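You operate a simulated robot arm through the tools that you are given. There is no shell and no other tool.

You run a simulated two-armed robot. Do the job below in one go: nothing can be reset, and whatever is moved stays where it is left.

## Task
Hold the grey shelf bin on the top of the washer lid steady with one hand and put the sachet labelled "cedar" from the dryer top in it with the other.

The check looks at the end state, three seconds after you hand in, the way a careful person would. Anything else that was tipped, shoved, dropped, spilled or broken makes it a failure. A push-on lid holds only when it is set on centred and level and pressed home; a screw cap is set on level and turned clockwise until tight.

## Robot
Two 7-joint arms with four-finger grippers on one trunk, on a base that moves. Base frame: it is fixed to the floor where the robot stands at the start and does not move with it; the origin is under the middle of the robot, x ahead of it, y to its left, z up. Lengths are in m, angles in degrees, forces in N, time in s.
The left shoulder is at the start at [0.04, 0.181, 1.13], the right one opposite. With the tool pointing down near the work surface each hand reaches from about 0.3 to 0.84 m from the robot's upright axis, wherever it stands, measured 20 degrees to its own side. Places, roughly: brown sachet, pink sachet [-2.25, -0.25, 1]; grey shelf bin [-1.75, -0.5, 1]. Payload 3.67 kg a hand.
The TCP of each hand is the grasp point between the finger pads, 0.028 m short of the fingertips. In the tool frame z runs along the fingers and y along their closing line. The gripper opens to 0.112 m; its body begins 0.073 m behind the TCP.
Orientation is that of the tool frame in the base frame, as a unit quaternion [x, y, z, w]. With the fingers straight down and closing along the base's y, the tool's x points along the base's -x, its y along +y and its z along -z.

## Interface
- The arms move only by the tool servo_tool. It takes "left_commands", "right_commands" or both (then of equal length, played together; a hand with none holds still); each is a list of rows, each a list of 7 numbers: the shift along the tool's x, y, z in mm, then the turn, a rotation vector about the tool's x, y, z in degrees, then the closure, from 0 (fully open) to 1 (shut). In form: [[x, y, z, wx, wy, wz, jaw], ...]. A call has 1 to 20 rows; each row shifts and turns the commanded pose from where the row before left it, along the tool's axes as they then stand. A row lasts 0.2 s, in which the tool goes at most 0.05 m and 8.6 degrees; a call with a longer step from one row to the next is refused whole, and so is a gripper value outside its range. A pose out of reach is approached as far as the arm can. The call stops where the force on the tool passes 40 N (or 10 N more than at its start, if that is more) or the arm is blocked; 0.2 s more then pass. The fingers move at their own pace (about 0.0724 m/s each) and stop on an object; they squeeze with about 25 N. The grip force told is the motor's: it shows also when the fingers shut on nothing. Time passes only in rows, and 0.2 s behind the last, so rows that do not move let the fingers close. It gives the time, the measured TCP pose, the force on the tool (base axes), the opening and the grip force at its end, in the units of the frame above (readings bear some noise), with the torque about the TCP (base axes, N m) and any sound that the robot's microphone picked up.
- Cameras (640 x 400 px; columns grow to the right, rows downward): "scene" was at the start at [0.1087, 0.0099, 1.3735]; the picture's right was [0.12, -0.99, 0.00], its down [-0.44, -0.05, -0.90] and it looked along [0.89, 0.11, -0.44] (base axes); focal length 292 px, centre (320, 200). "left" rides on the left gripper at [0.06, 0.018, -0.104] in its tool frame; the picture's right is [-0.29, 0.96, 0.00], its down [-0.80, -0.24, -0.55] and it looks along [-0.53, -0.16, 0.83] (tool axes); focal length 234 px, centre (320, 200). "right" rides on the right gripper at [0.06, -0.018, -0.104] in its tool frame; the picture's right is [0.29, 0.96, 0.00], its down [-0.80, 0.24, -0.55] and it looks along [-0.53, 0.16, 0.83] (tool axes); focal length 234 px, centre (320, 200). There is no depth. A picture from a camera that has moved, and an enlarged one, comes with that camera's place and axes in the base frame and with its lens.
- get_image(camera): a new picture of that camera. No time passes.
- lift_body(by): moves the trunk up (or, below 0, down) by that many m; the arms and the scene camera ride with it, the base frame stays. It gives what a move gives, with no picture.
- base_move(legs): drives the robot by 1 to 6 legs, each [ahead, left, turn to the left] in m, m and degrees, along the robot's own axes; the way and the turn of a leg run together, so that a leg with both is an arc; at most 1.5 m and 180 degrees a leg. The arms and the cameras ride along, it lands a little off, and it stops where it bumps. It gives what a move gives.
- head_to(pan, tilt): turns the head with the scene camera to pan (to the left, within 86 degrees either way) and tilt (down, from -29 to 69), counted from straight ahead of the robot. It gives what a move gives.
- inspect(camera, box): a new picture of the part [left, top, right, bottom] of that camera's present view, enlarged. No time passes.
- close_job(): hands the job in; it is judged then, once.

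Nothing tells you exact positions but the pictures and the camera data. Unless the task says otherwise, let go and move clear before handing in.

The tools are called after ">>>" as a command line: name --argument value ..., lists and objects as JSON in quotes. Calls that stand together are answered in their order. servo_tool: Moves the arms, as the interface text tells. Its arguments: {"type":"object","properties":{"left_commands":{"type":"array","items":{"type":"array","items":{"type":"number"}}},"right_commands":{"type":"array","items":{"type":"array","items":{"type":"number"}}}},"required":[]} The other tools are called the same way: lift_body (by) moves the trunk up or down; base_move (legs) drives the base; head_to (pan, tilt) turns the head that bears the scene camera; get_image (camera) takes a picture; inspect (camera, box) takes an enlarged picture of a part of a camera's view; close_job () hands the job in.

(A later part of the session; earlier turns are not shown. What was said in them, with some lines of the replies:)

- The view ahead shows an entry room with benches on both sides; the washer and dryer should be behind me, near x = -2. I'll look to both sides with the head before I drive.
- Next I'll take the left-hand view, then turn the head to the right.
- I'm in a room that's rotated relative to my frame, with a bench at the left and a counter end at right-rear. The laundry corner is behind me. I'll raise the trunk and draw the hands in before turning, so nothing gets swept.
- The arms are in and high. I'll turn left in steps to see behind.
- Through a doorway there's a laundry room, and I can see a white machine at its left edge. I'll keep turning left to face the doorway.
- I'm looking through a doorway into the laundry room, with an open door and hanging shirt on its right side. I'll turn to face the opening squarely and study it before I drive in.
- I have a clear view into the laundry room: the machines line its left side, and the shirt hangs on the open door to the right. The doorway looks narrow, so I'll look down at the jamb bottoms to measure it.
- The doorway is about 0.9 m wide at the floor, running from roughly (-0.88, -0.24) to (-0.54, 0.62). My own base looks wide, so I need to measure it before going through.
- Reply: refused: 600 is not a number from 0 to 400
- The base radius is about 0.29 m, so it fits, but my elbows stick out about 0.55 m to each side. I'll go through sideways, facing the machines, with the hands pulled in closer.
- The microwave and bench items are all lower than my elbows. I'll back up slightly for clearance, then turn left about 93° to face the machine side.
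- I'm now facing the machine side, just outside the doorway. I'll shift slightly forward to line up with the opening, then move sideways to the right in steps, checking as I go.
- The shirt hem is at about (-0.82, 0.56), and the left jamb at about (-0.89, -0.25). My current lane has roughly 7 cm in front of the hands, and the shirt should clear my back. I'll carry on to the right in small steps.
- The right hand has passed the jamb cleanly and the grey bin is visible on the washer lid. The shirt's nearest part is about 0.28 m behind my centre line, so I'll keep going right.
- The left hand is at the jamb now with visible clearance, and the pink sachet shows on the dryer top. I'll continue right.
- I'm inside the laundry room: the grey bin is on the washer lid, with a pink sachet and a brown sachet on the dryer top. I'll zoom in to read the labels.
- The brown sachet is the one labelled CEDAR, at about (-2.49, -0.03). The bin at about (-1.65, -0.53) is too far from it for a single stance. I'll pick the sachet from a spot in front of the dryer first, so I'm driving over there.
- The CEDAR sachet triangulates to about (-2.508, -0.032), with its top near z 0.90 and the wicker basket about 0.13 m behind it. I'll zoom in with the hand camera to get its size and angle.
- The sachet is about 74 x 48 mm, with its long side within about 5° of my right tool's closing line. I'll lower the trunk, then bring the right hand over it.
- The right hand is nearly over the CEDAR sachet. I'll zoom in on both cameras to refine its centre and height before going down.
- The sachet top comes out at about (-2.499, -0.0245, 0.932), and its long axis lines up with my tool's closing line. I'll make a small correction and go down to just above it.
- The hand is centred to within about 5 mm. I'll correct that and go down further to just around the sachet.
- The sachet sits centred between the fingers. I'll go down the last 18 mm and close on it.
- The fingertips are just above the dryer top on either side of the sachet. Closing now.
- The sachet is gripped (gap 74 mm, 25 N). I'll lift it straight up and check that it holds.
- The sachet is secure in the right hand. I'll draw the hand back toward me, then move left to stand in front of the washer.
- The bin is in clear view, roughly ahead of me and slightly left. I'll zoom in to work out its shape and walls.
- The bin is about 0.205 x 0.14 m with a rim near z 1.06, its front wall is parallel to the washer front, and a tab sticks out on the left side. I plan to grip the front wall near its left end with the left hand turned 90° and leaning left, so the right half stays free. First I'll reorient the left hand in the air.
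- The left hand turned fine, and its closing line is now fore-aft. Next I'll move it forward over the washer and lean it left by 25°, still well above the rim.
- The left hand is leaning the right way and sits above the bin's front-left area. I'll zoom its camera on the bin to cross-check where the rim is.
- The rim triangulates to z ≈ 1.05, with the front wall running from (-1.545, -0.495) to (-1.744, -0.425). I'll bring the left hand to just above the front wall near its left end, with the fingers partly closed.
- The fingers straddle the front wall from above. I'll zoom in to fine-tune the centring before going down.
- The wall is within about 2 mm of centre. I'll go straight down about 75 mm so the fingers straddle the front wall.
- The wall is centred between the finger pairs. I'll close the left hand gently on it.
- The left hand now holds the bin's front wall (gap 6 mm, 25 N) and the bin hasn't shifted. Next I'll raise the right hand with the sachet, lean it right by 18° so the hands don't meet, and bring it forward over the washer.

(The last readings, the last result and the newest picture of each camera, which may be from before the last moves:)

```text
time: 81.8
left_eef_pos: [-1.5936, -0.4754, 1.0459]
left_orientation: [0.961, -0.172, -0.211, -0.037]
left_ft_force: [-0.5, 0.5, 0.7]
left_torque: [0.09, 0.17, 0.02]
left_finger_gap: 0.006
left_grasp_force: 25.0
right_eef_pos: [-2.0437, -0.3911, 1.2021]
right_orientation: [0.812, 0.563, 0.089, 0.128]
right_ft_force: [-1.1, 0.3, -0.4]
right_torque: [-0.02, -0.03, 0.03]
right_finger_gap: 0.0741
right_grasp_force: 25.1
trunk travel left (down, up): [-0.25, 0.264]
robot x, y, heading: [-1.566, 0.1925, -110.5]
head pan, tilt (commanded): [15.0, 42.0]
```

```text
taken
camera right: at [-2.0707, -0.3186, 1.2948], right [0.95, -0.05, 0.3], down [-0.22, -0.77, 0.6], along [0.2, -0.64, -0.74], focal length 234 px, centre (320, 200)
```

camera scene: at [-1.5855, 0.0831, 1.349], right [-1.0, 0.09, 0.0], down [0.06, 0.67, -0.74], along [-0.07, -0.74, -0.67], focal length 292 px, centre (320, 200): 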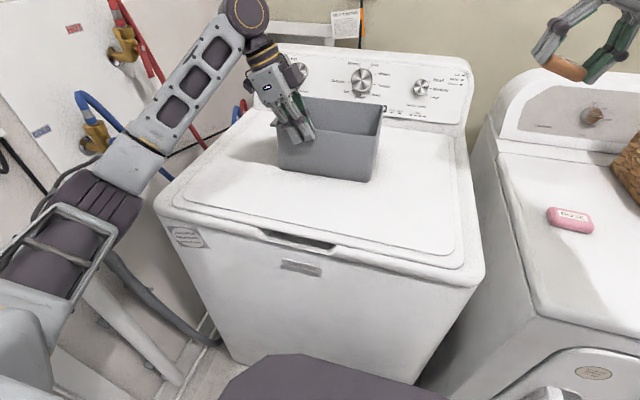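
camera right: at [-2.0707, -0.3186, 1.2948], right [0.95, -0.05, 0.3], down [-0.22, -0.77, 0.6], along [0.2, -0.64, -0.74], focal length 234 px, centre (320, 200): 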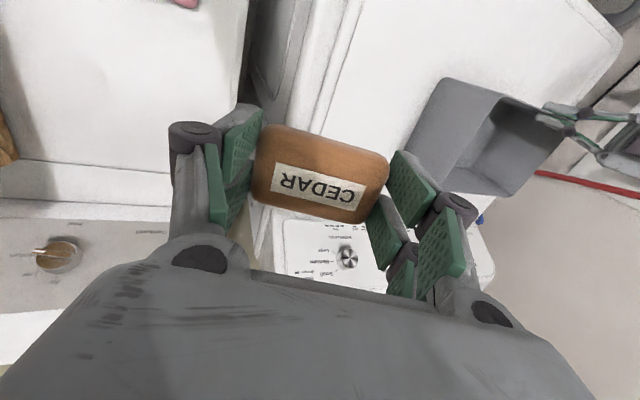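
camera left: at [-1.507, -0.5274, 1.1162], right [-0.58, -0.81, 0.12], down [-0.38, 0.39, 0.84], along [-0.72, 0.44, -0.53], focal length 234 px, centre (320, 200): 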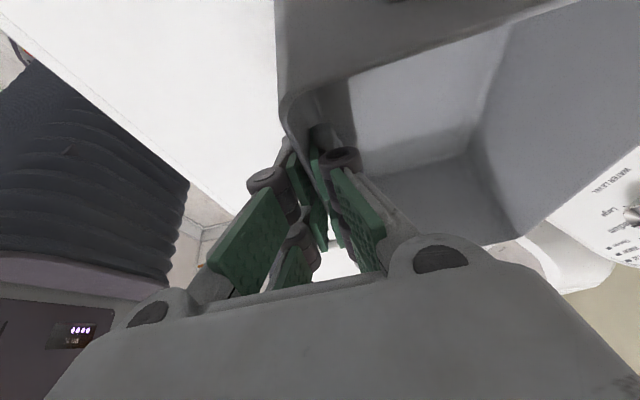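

The right hand is up and forward, with the bin visible to its left. I'll move it left toward the bin in two stages, checking the clearance between the hands.

>>> servo_tool --right_commands '[[0, 36, 11.7, 0, 0, 0, 1], [0, 38, 12.4, 0, 0, 0, 1], [0, 38, 12.4, 0, 0, 0, 1], [0, 38, 12.4, 0, 0, 0, 1], [0, 38, 12.4, 0, 0, 0, 1], [0, 38, 12.4, 0, 0, 0, 1], [0, 38, 12.4, 0, 0, 0, 1], [0, 0, 0, 0, 0, 0, 1]]'

>>> get_image --camera "scene"

>>> get_image --camera "right"

>>> get_image --camera "left"

```text
time: 83.6
left_eef_pos: [-1.5946, -0.4775, 1.0464]
left_orientation: [0.961, -0.172, -0.212, -0.038]
left_ft_force: [0.6, 0.1, 1.4]
left_torque: [0.11, 0.25, -0.04]
left_finger_gap: 0.0061
left_grasp_force: 25.2
right_eef_pos: [-1.7821, -0.4852, 1.1998]
right_orientation: [0.811, 0.564, 0.09, 0.129]
right_ft_force: [0.3, -0.3, -0.5]
right_torque: [0.0, -0.03, 0.03]
right_finger_gap: 0.074
right_grasp_force: 25.3
trunk travel left (down, up): [-0.25, 0.264]
robot x, y, heading: [-1.5673, 0.1884, -110.2]
head pan, tilt (commanded): [15.0, 42.0]
```

```text
taken
camera scene: at [-1.5858, 0.0825, 1.349], right [-1.0, 0.09, 0.0], down [0.06, 0.67, -0.74], along [-0.07, -0.74, -0.67], focal length 292 px, centre (320, 200)
```

scene: 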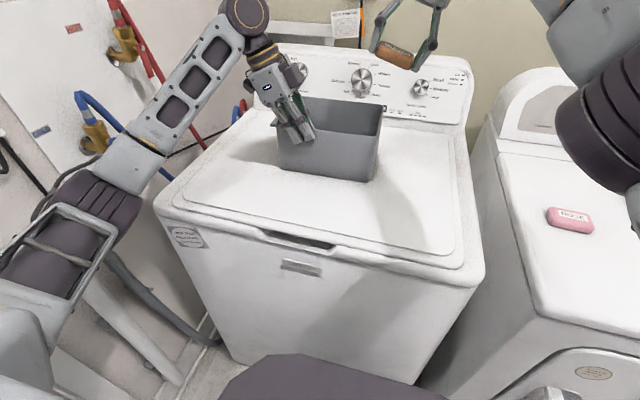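

```text
taken
camera right: at [-1.8088, -0.4112, 1.2926], right [0.95, -0.05, 0.3], down [-0.23, -0.77, 0.6], along [0.2, -0.64, -0.74], focal length 234 px, centre (320, 200)
```

right: 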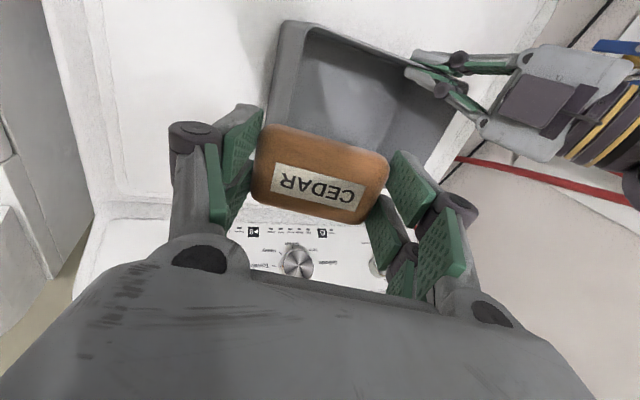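

```text
taken
camera left: at [-1.5084, -0.5274, 1.1164], right [-0.58, -0.81, 0.12], down [-0.38, 0.39, 0.84], along [-0.72, 0.44, -0.53], focal length 234 px, centre (320, 200)
```

left: 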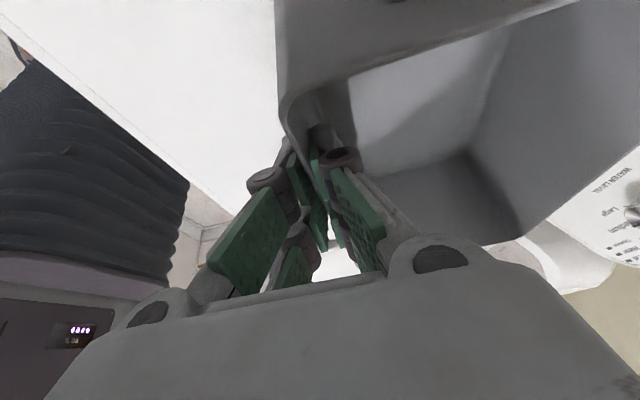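

The clearance between the hands looks fine, and the open right half of the bin is free. I'll move the last 11 cm left so the sachet is over it.

>>> servo_tool --right_commands '[[-5, 34, 11, 0, 0, 0, 1], [-5, 34, 11, 0, 0, 0, 1], [-5, 34, 11, 0, 0, 0, 1], [0, 0, 0, 0, 0, 0, 1]]'

>>> get_image --camera "right"

>>> get_image --camera "left"

>>> inspect --camera "scene" --box '[200, 0, 440, 200]'

```text
time: 84.6
left_eef_pos: [-1.595, -0.4774, 1.0455]
left_orientation: [0.961, -0.172, -0.212, -0.038]
left_ft_force: [-1.1, -0.2, 1.2]
left_torque: [-0.08, -0.15, -0.03]
left_finger_gap: 0.0059
left_grasp_force: 25.1
right_eef_pos: [-1.7032, -0.4899, 1.1844]
right_orientation: [0.811, 0.564, 0.09, 0.129]
right_ft_force: [0.3, 0.5, -0.9]
right_torque: [0.03, -0.03, 0.03]
right_finger_gap: 0.0742
right_grasp_force: 25.2
right hand out of reach, approached as far as the arm can: row 1, 2, 3
trunk travel left (down, up): [-0.25, 0.264]
robot x, y, heading: [-1.5649, 0.1875, -110.6]
head pan, tilt (commanded): [15.0, 42.0]
```

```text
taken
camera right: at [-1.7296, -0.4166, 1.278], right [0.95, -0.05, 0.3], down [-0.23, -0.77, 0.6], along [0.2, -0.64, -0.74], focal length 234 px, centre (320, 200)
```

right: 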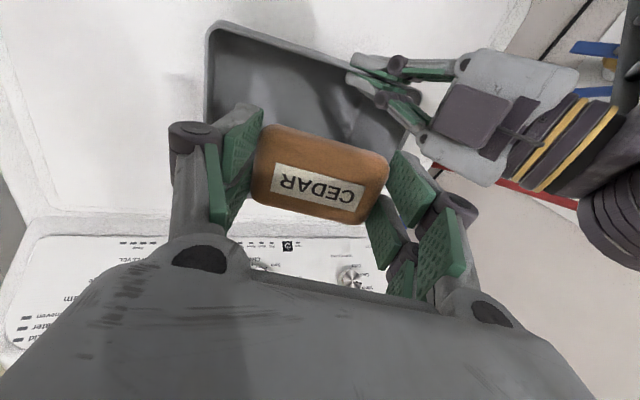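

```text
taken
camera left: at [-1.508, -0.5276, 1.1162], right [-0.58, -0.81, 0.12], down [-0.38, 0.39, 0.84], along [-0.72, 0.44, -0.53], focal length 234 px, centre (320, 200)
```

left: 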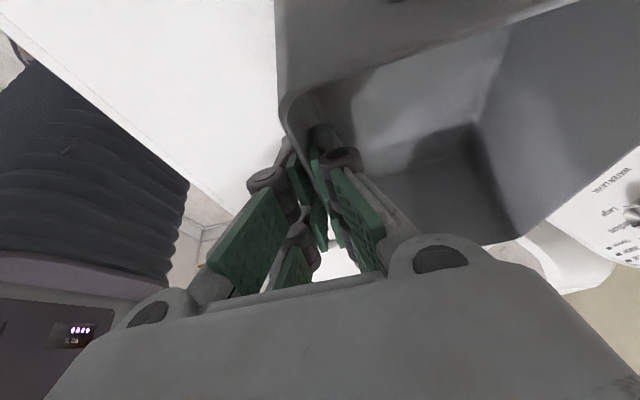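

```text
2.00 times, centred on (320, 100) of scene
camera zoom: at [-1.5851, 0.0823, 1.349], right [-1.0, 0.09, 0.0], down [0.06, 0.67, -0.74], along [-0.07, -0.74, -0.67], focal length 585 px, centre (320, 400)
```

zoom: 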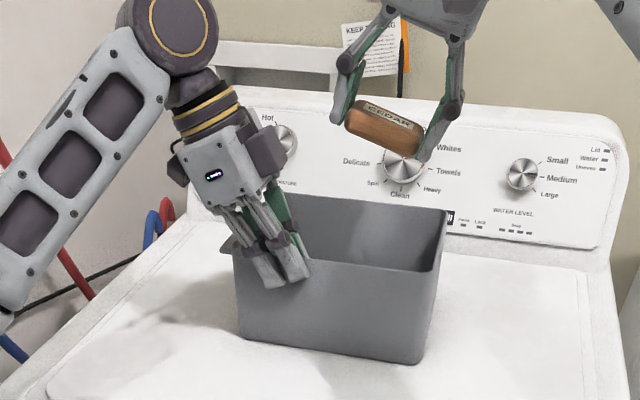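

The right arm is at its reach limit at this height. A lower hand can reach further, so I'll come down 8 cm (still above the rim) and see where it settles.

>>> servo_tool --right_commands '[[0, -8.2, 25.4, 0, 0, 0, 1], [0, -8.2, 25.4, 0, 0, 0, 1], [0, 0, 0, 0, 0, 0, 1]]'

>>> get_image --camera "right"

>>> inspect --camera "scene" --box '[200, 0, 440, 200]'

```text
time: 85.4
left_eef_pos: [-1.5934, -0.4769, 1.0455]
left_orientation: [0.961, -0.172, -0.212, -0.038]
left_ft_force: [0.5, -0.5, 1.0]
left_torque: [-0.05, -0.07, -0.09]
left_finger_gap: 0.0062
left_grasp_force: 24.9
right_eef_pos: [-1.7013, -0.4871, 1.1304]
right_orientation: [0.811, 0.564, 0.089, 0.128]
right_ft_force: [0.2, 0.2, -1.0]
right_torque: [0.02, 0.03, 0.02]
right_finger_gap: 0.0743
right_grasp_force: 25.2
trunk travel left (down, up): [-0.25, 0.264]
robot x, y, heading: [-1.5657, 0.1848, -110.5]
head pan, tilt (commanded): [15.0, 42.0]
```

```text
taken
camera right: at [-1.7271, -0.4145, 1.2238], right [0.95, -0.05, 0.3], down [-0.22, -0.77, 0.6], along [0.2, -0.64, -0.74], focal length 234 px, centre (320, 200)
```

right: 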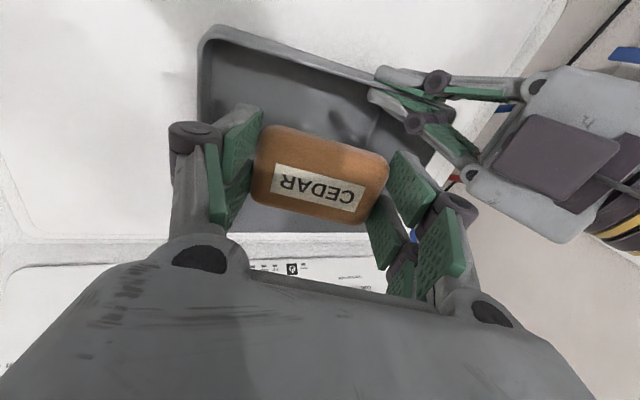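

```text
2.00 times, centred on (320, 100) of scene
camera zoom: at [-1.5842, 0.0824, 1.349], right [-1.0, 0.09, 0.0], down [0.06, 0.67, -0.74], along [-0.07, -0.74, -0.67], focal length 585 px, centre (320, 400)
```

zoom: 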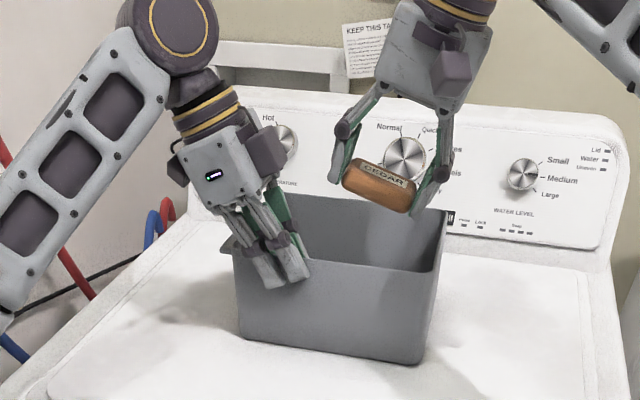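

Lowering helped. I'll shift slightly left, then move forward and down together so the sachet enters the open part of the bin, clear of my left fingers.

>>> servo_tool --right_commands '[[0, 21, 6.8, 0, 0, 0, 1], [-8, -4.6, 14.3, 0, 0, 0, 1], [-10, -4.6, 14.3, 0, 0, 0, 1], [-10, -4.6, 14.3, 0, 0, 0, 1], [0, 0, 0, 0, 0, 0, 1]]'

>>> get_image --camera "right"

>>> get_image --camera "left"

>>> inspect --camera "scene" --box '[200, 0, 440, 200]'

```text
time: 86.6
left_eef_pos: [-1.5927, -0.4774, 1.0465]
left_orientation: [0.961, -0.172, -0.211, -0.038]
left_ft_force: [-1.8, -0.7, 0.9]
left_torque: [-0.07, -0.14, -0.07]
left_finger_gap: 0.0064
left_grasp_force: 24.9
right_eef_pos: [-1.6904, -0.5184, 1.087]
right_orientation: [0.811, 0.564, 0.089, 0.128]
right_ft_force: [-0.5, -1.5, 0.1]
right_torque: [-0.03, 0.02, 0.01]
right_finger_gap: 0.0742
right_grasp_force: 25.0
right hand out of reach, approached as far as the arm can: row 4
trunk travel left (down, up): [-0.25, 0.264]
robot x, y, heading: [-1.5655, 0.1852, -110.5]
head pan, tilt (commanded): [15.0, 42.0]
```

```text
taken
camera right: at [-1.7171, -0.4451, 1.1803], right [0.95, -0.05, 0.3], down [-0.22, -0.77, 0.6], along [0.2, -0.64, -0.74], focal length 234 px, centre (320, 200)
```

right: 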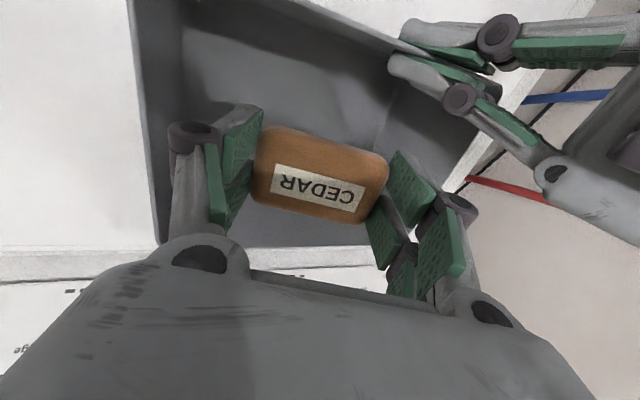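

```text
taken
camera left: at [-1.5073, -0.5276, 1.1162], right [-0.58, -0.81, 0.12], down [-0.38, 0.39, 0.84], along [-0.72, 0.44, -0.53], focal length 234 px, centre (320, 200)
```

left: 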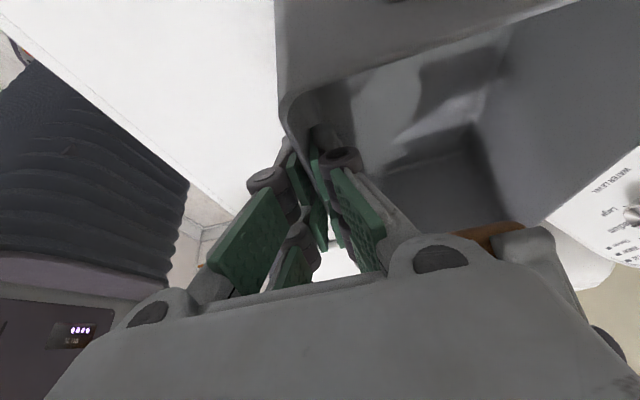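

```text
2.00 times, centred on (320, 100) of scene
camera zoom: at [-1.5844, 0.0823, 1.349], right [-1.0, 0.09, 0.0], down [0.06, 0.67, -0.74], along [-0.07, -0.74, -0.67], focal length 585 px, centre (320, 400)
```

zoom: 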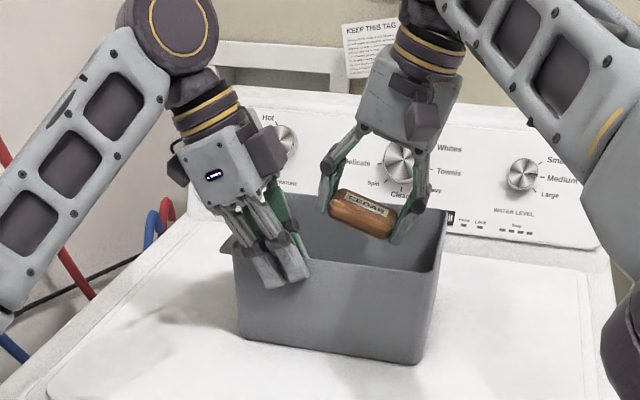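

The sachet is inside the bin's opening and clear of the walls and my left fingers. I'll lower it straight down into the bin.

>>> servo_tool --right_commands '[[-2, -5, 19, 0, 0, 0, 1], [-2, -5, 19, 0, 0, 0, 1], [-1, -6, 19, 0, 0, 0, 1], [0, 0, 0, 0, 0, 0, 1]]'

>>> get_image --camera "right"

>>> get_image --camera "left"

>>> inspect --camera "scene" --box '[200, 0, 440, 200]'

```text
time: 87.6
left_eef_pos: [-1.5941, -0.4775, 1.0466]
left_orientation: [0.961, -0.173, -0.213, -0.038]
left_ft_force: [-0.1, -0.4, 1.2]
left_torque: [-0.13, -0.16, -0.06]
left_finger_gap: 0.0059
left_grasp_force: 25.3
right_eef_pos: [-1.6886, -0.5259, 1.0266]
right_orientation: [0.811, 0.564, 0.09, 0.128]
right_ft_force: [0.5, 0.5, 0.1]
right_torque: [0.0, 0.03, 0.02]
right_finger_gap: 0.0742
right_grasp_force: 24.9
trunk travel left (down, up): [-0.25, 0.264]
robot x, y, heading: [-1.5654, 0.1848, -110.4]
head pan, tilt (commanded): [15.0, 42.0]
```

```text
taken
camera right: at [-1.7161, -0.4525, 1.1201], right [0.95, -0.05, 0.3], down [-0.22, -0.77, 0.6], along [0.2, -0.64, -0.74], focal length 234 px, centre (320, 200)
```

right: 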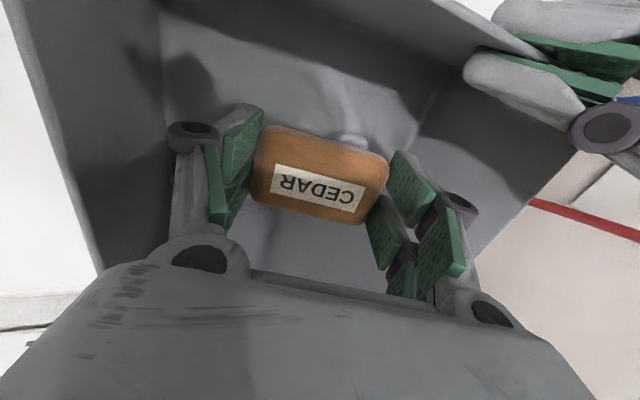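

```text
taken
camera left: at [-1.5069, -0.5275, 1.1162], right [-0.58, -0.81, 0.12], down [-0.38, 0.4, 0.84], along [-0.72, 0.44, -0.53], focal length 234 px, centre (320, 200)
```

left: 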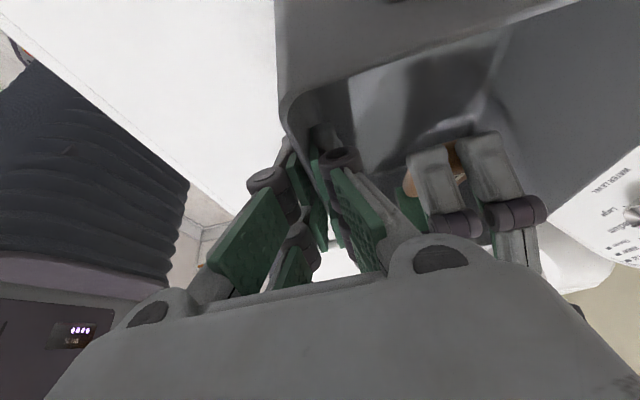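

```text
2.00 times, centred on (320, 100) of scene
camera zoom: at [-1.5839, 0.0824, 1.349], right [-1.0, 0.09, 0.0], down [0.06, 0.67, -0.74], along [-0.07, -0.74, -0.67], focal length 585 px, centre (320, 400)
```

zoom: 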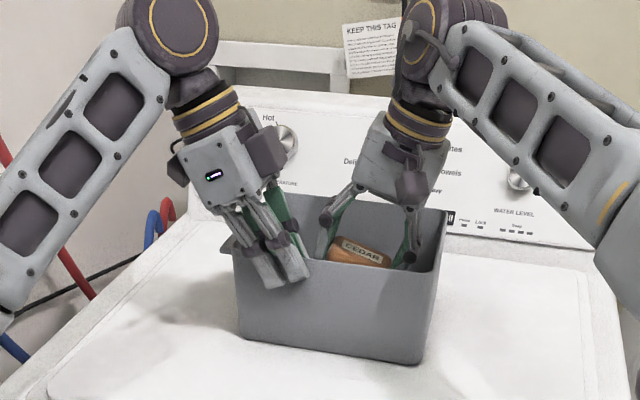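

The sachet is down inside the bin with clearance all round. I'll lower another 20 mm, close to the bin floor.

>>> servo_tool --right_commands '[[0, -3, 9.5, 0, 0, 0, 1], [0, -3, 9.5, 0, 0, 0, 1], [0, 0, 0, 0, 0, 0, 1]]'

>>> get_image --camera "right"

>>> inspect --camera "left" --box '[300, 60, 560, 260]'

```text
time: 88.4
left_eef_pos: [-1.5934, -0.4764, 1.0463]
left_orientation: [0.961, -0.173, -0.211, -0.039]
left_ft_force: [-0.9, -0.5, 0.0]
left_torque: [-0.05, -0.08, 0.03]
left_finger_gap: 0.0058
left_grasp_force: 25.2
right_eef_pos: [-1.6901, -0.5256, 1.0073]
right_orientation: [0.811, 0.564, 0.089, 0.128]
right_ft_force: [0.0, 0.0, 0.0]
right_torque: [-0.01, 0.0, 0.01]
right_finger_gap: 0.0742
right_grasp_force: 24.5
trunk travel left (down, up): [-0.25, 0.264]
robot x, y, heading: [-1.5658, 0.1891, -110.2]
head pan, tilt (commanded): [15.0, 42.0]
```

```text
taken
camera right: at [-1.7155, -0.4522, 1.1005], right [0.95, -0.05, 0.3], down [-0.22, -0.77, 0.6], along [0.2, -0.64, -0.74], focal length 234 px, centre (320, 200)
```

right: 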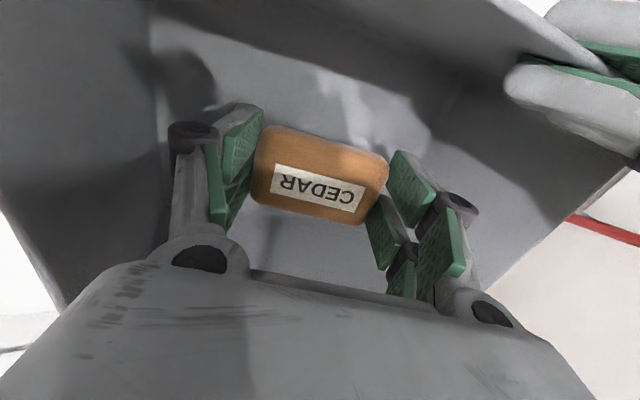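

```text
2.00 times, centred on (430, 160) of left
camera zoom: at [-1.507, -0.5275, 1.1162], right [-0.58, -0.81, 0.12], down [-0.38, 0.39, 0.84], along [-0.72, 0.44, -0.53], focal length 468 px, centre (100, 280)
```

zoom: 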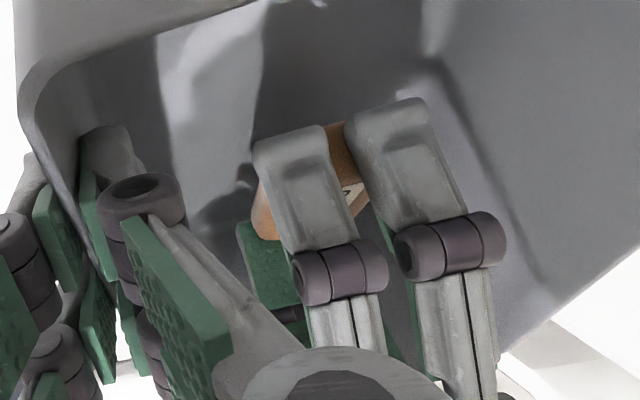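

I'm about 1 cm above the bin floor. I'll lower a bit more and then open the right fingers only slightly, so they don't push the bin walls.

>>> servo_tool --right_commands '[[0, -1.2, 4, 0, 0, 0, 1], [0, -1.2, 4, 0, 0, 0, 1], [0, 0, 0, 0, 0, 0, 0.5], [0, 0, 0, 0, 0, 0, 0.26], [0, 0, 0, 0, 0, 0, 0.22], [0, 0, 0, 0, 0, 0, 0.22], [0, 0, 0, 0, 0, 0, 0.22]]'

>>> get_image --camera "right"

>>> get_image --camera "left"

>>> inspect --camera "scene" --box '[200, 0, 440, 200]'

```text
time: 90.0
left_eef_pos: [-1.5919, -0.4775, 1.0458]
left_orientation: [0.961, -0.171, -0.212, -0.037]
left_ft_force: [0.6, -0.2, -0.7]
left_torque: [0.01, 0.03, -0.02]
left_finger_gap: 0.006
left_grasp_force: 24.8
right_eef_pos: [-1.6908, -0.5259, 1.0002]
right_orientation: [0.811, 0.564, 0.089, 0.128]
right_ft_force: [0.2, 0.6, 0.6]
right_torque: [0.01, 0.0, -0.03]
right_finger_gap: 0.0874
right_grasp_force: 0.1
trunk travel left (down, up): [-0.25, 0.264]
robot x, y, heading: [-1.5665, 0.1885, -110.4]
head pan, tilt (commanded): [15.0, 42.0]
```

```text
taken
camera right: at [-1.7166, -0.4527, 1.0928], right [0.95, -0.05, 0.3], down [-0.22, -0.77, 0.6], along [0.2, -0.64, -0.74], focal length 234 px, centre (320, 200)
```

right: 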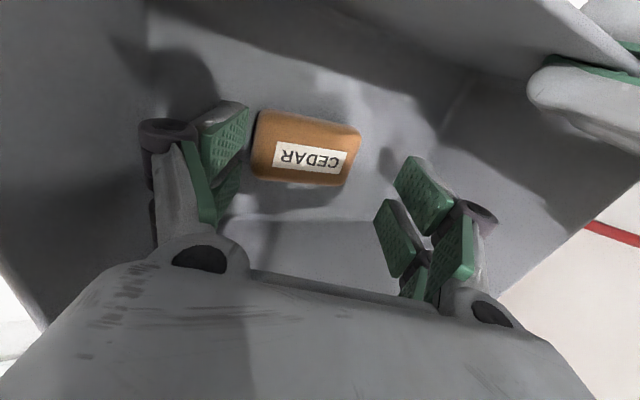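

```text
taken
camera left: at [-1.507, -0.5275, 1.1162], right [-0.58, -0.81, 0.12], down [-0.38, 0.39, 0.84], along [-0.72, 0.44, -0.53], focal length 234 px, centre (320, 200)
```

left: 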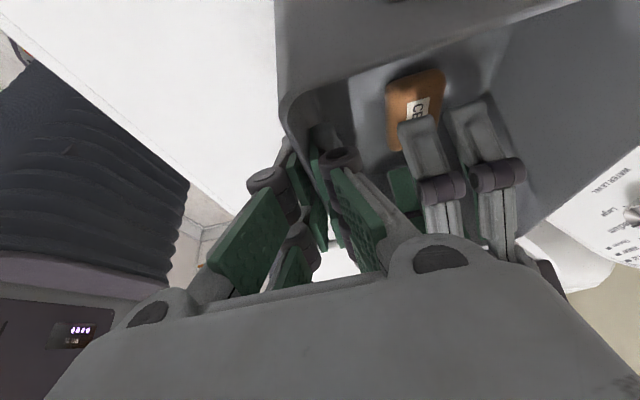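

```text
2.00 times, centred on (320, 100) of scene
camera zoom: at [-1.5841, 0.0823, 1.349], right [-1.0, 0.09, 0.0], down [0.06, 0.67, -0.74], along [-0.07, -0.74, -0.67], focal length 585 px, centre (320, 400)
```

zoom: 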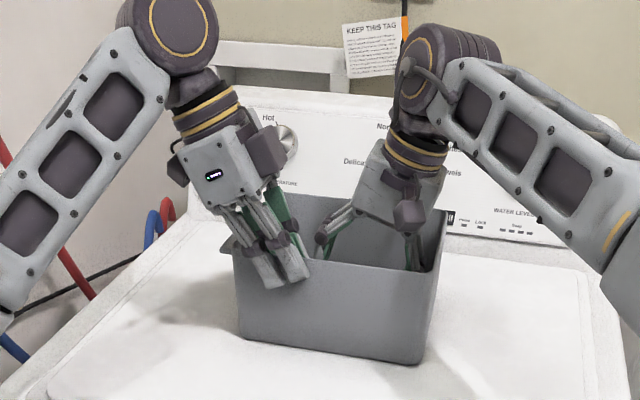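

The sachet is released and lying flat on the bin floor. I'll raise the right hand straight out, then move it off to the right.

>>> servo_tool --right_commands '[[0, 6.2, -19, 0, 0, 0, 0.22], [0, 7.7, -23.8, 0, 0, 0, 0.22], [0, 8.6, -26.7, 0, 0, 0, 0.22], [5, -1.8, -26.9, 0, 0, 0, 0.22], [5, -11.3, -30, 0, 0, 0, 0.22], [0, -30, -20, 0, 0, 0, 0.22], [0, -38, -12.4, 0, 0, 0, 0.22], [0, -38, -12.4, 0, 0, 0, 0.22], [0, -38, -12.4, 0, 0, 0, 0.22], [0, -38, -12.4, 0, 0, 0, 0.22], [0, -38, -12.4, 0, 0, 0, 0.22], [0, 0, 0, 0, 0, 0, 0.22]]'

>>> get_image --camera "scene"

>>> get_image --camera "left"

>>> get_image --camera "right"

```text
time: 92.6
left_eef_pos: [-1.5935, -0.4761, 1.0447]
left_orientation: [0.961, -0.172, -0.213, -0.038]
left_ft_force: [0.4, 0.4, 0.8]
left_torque: [-0.08, -0.18, -0.11]
left_finger_gap: 0.0059
left_grasp_force: 25.3
right_eef_pos: [-1.9343, -0.4196, 1.1344]
right_orientation: [0.81, 0.565, 0.09, 0.129]
right_ft_force: [0.3, 1.0, 0.1]
right_torque: [-0.02, 0.02, 0.02]
right_finger_gap: 0.0874
right_grasp_force: 0.0
right hand out of reach, approached as far as the arm can: row 3
trunk travel left (down, up): [-0.25, 0.264]
robot x, y, heading: [-1.5644, 0.1851, -110.5]
head pan, tilt (commanded): [15.0, 42.0]
```

```text
taken
camera scene: at [-1.5835, 0.0821, 1.349], right [-1.0, 0.09, 0.0], down [0.06, 0.67, -0.74], along [-0.07, -0.74, -0.67], focal length 292 px, centre (320, 200)
```

scene: 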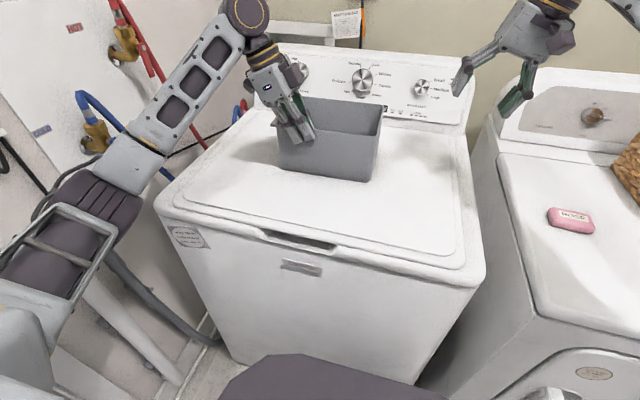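

```text
taken
camera left: at [-1.5066, -0.5276, 1.1162], right [-0.58, -0.81, 0.12], down [-0.38, 0.4, 0.84], along [-0.72, 0.44, -0.53], focal length 234 px, centre (320, 200)
```

left: 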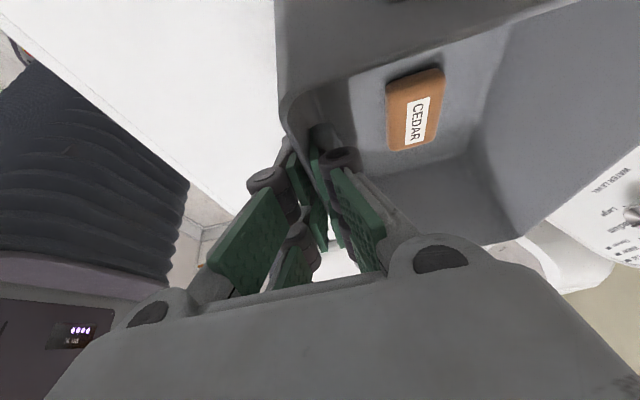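

```text
taken
camera right: at [-1.9603, -0.3463, 1.227], right [0.95, -0.05, 0.3], down [-0.22, -0.77, 0.6], along [0.2, -0.64, -0.74], focal length 234 px, centre (320, 200)
```

right: 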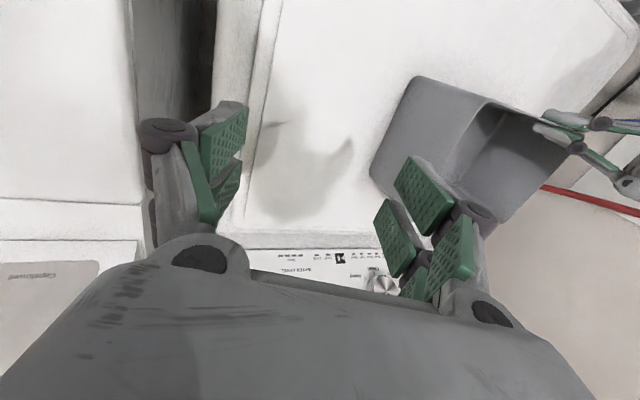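

The CEDAR sachet lies in the bin and the right hand is clear. I'll pull the right hand back toward me, then open the left fingers and lift them straight off the wall.

>>> servo_tool --right_commands '[[35, -5, -10, 0, 0, 0, 0.22], [40, -5, -10, 0, 0, 0, 0.22], [40, 0, 0, 0, 0, 0, 0.22], [40, 0, 0, 0, 0, 0, 0.22], [40, 0, 0, 0, 0, 0, 0.22], [0, 0, 0, 0, 0, 0, 0.22]]'

>>> servo_tool --left_commands '[[0, 0, 0, 0, 0, 0, 0.8], [0, 0, 0, 0, 0, 0, 0.6], [0, 0, 0, 0, 0, 0, 0.45], [0, 0, 0, 0, 0, 0, 0.45], [0, 0, 0, 0, 0, 0, 0.45]]'

>>> get_image --camera "left"

>>> inspect --camera "scene" --box '[200, 40, 440, 200]'

```text
time: 94.0
left_eef_pos: [-1.5941, -0.4779, 1.0464]
left_orientation: [0.961, -0.172, -0.212, -0.038]
left_ft_force: [0.7, 0.7, -0.3]
left_torque: [0.06, 0.06, 0.03]
left_finger_gap: 0.0059
left_grasp_force: 25.5
right_eef_pos: [-1.882, -0.2307, 1.1479]
right_orientation: [0.811, 0.564, 0.089, 0.129]
right_ft_force: [-0.3, 0.1, 0.6]
right_torque: [0.0, -0.01, -0.01]
right_finger_gap: 0.0873
right_grasp_force: 0.1
trunk travel left (down, up): [-0.25, 0.264]
robot x, y, heading: [-1.5648, 0.1873, -110.6]
head pan, tilt (commanded): [15.0, 42.0]
```

```text
time: 95.2
left_eef_pos: [-1.5922, -0.4755, 1.0458]
left_orientation: [0.961, -0.172, -0.212, -0.037]
left_ft_force: [0.0, -0.2, -0.3]
left_torque: [-0.04, 0.03, 0.03]
left_finger_gap: 0.0614
left_grasp_force: 0.1
right_eef_pos: [-1.8833, -0.2307, 1.1481]
right_orientation: [0.811, 0.563, 0.089, 0.129]
right_ft_force: [-0.2, -1.1, 0.2]
right_torque: [-0.02, -0.01, 0.01]
right_finger_gap: 0.0875
right_grasp_force: 0.0
trunk travel left (down, up): [-0.25, 0.264]
robot x, y, heading: [-1.5669, 0.1841, -110.3]
head pan, tilt (commanded): [15.0, 42.0]
```

```text
taken
camera left: at [-1.507, -0.5274, 1.1163], right [-0.58, -0.81, 0.12], down [-0.38, 0.39, 0.84], along [-0.72, 0.44, -0.53], focal length 234 px, centre (320, 200)
```

left: 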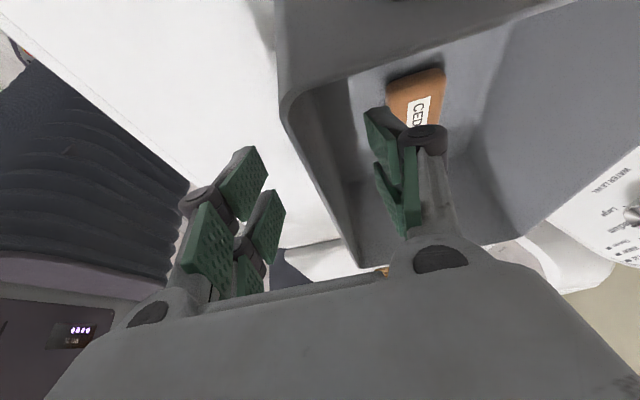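

```text
2.50 times, centred on (320, 120) of scene
camera zoom: at [-1.5842, 0.0825, 1.349], right [-1.0, 0.09, 0.0], down [0.06, 0.67, -0.74], along [-0.07, -0.74, -0.67], focal length 731 px, centre (320, 400)
```

zoom: 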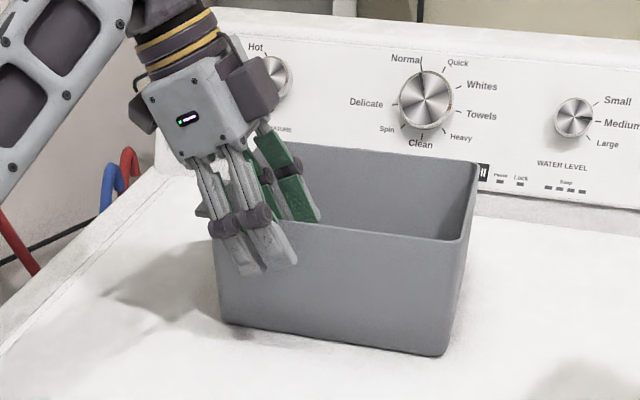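

The left fingers are free of the wall and the bin hasn't moved. I'll lift the left hand straight up and draw it back toward me.

>>> servo_tool --left_commands '[[-8, 0, -17, 0, 0, 0, 0.45], [-8, 0, -17, 0, 0, 0, 0.45], [-8, 0, -17, 0, 0, 0, 0.45], [-8, 0, -17, 0, 0, 0, 0.45], [-12, 0, -26, 0, 0, 0, 0.45], [-12, 0, -26, 0, 0, 0, 0.45], [0, -35, 0, 0, 0, 0, 0.45], [0, -40, 0, 0, 0, 0, 0.45], [0, -40, 0, 0, 0, 0, 0.45], [0, -40, 0, 0, 0, 0, 0.45], [0, 0, 0, 0, 0, 0, 0.45]]'

>>> get_image --camera "scene"

>>> inspect --camera "scene" --box '[200, 40, 440, 200]'

```text
time: 97.6
left_eef_pos: [-1.5375, -0.332, 1.178]
left_orientation: [0.961, -0.173, -0.212, -0.039]
left_ft_force: [-0.2, -0.1, 0.7]
left_torque: [0.03, -0.02, -0.01]
left_finger_gap: 0.0619
left_grasp_force: 0.1
right_eef_pos: [-1.8832, -0.2315, 1.1464]
right_orientation: [0.811, 0.564, 0.089, 0.129]
right_ft_force: [0.6, -0.1, -0.1]
right_torque: [0.04, -0.01, 0.02]
right_finger_gap: 0.0874
right_grasp_force: 0.1
trunk travel left (down, up): [-0.25, 0.264]
robot x, y, heading: [-1.5685, 0.1881, -110.7]
head pan, tilt (commanded): [15.0, 42.0]
```

```text
taken
camera scene: at [-1.5848, 0.0818, 1.3489], right [-1.0, 0.09, 0.0], down [0.06, 0.67, -0.74], along [-0.07, -0.74, -0.67], focal length 292 px, centre (320, 200)
```

scene: 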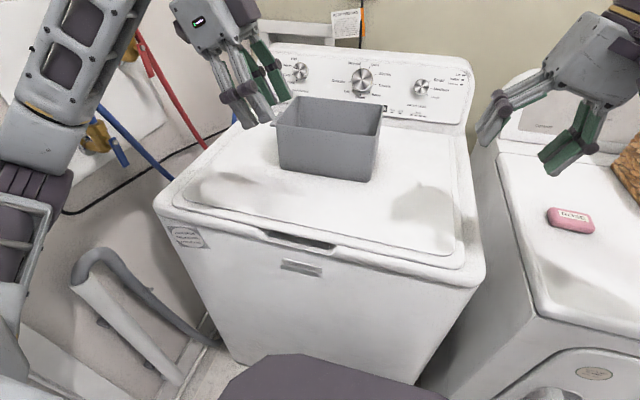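

```text
2.50 times, centred on (320, 120) of scene
camera zoom: at [-1.5848, 0.0818, 1.3489], right [-1.0, 0.09, 0.0], down [0.06, 0.67, -0.74], along [-0.07, -0.74, -0.67], focal length 731 px, centre (320, 400)
```

zoom: 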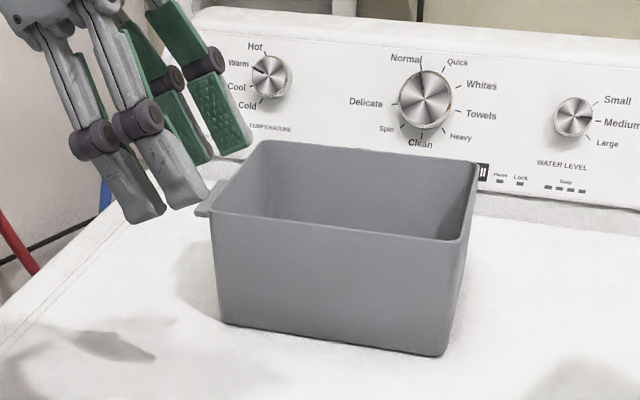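

The bin stands where it was and both hands are clear. I'll raise the trunk for a last look inside the bin and at the surroundings.

>>> lift_body --by 0.2

>>> inspect --camera "scene" --box '[200, 60, 480, 260]'

>>> get_image --camera "scene"

>>> get_image --camera "right"

```text
time: 99.8
left_eef_pos: [-1.5376, -0.3315, 1.3781]
left_orientation: [0.961, -0.172, -0.212, -0.038]
left_ft_force: [-0.4, 0.7, 0.2]
left_torque: [-0.02, 0.04, -0.01]
left_finger_gap: 0.0618
left_grasp_force: 0.1
right_eef_pos: [-1.8829, -0.2312, 1.3483]
right_orientation: [0.811, 0.563, 0.089, 0.128]
right_ft_force: [0.2, 0.1, 0.6]
right_torque: [0.01, 0.02, 0.03]
right_finger_gap: 0.0875
right_grasp_force: 0.0
trunk travel left (down, up): [-0.45, 0.064]
robot x, y, heading: [-1.5706, 0.1871, -110.4]
head pan, tilt (commanded): [15.0, 42.0]
```

```text
2.00 times, centred on (340, 160) of scene
camera zoom: at [-1.5842, 0.0823, 1.5491], right [-1.0, 0.09, 0.0], down [0.06, 0.67, -0.74], along [-0.07, -0.74, -0.67], focal length 585 px, centre (280, 280)
```

zoom: 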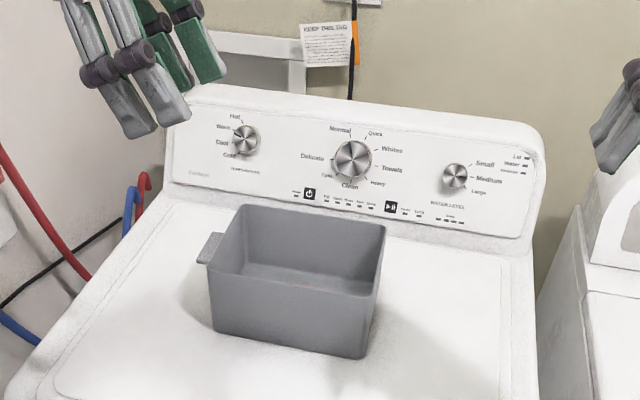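

```text
taken
camera scene: at [-1.5842, 0.0823, 1.5491], right [-1.0, 0.09, 0.0], down [0.06, 0.67, -0.74], along [-0.07, -0.74, -0.67], focal length 292 px, centre (320, 200)
```

scene: 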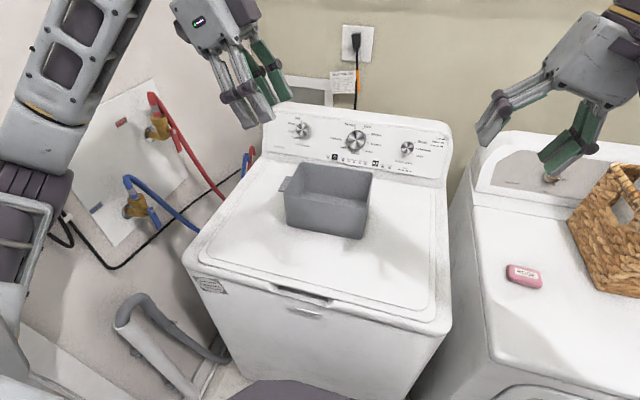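

```text
taken
camera right: at [-1.9093, -0.1582, 1.4406], right [0.95, -0.05, 0.3], down [-0.22, -0.77, 0.6], along [0.2, -0.64, -0.74], focal length 234 px, centre (320, 200)
```

right: 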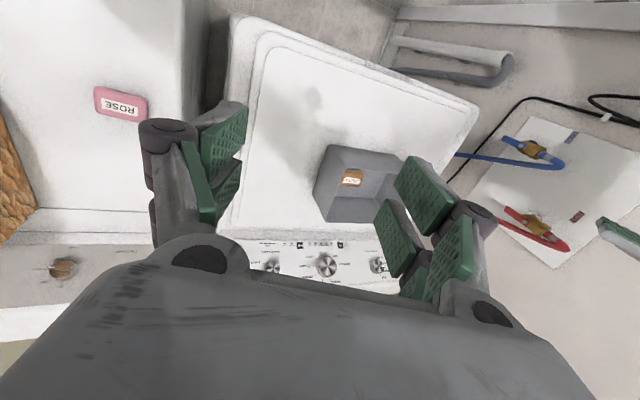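

The right hand camera shows the CEDAR sachet lying in the grey bin, and the bin still stands upright on the washer lid. The ROSE sachet and basket haven't been touched and both hands are clear, so I'm handing in.

>>> close_job

```text
The job is handed in.
```

The "cedar" sachet is in the grey bin on the washer lid, and I have handed the job in. I haven't had the check result back.

My left hand held the bin's front wall while the right hand lowered the sachet in and let go about 1 cm above the bin floor. In the last pictures the sachet lies on the bin floor and the bin is upright where it was.

The pink "rose" sachet and the basket on the dryer are where they were. I reported no bumps on the drive through the doorway, and both hands were let go and clear before handing in.
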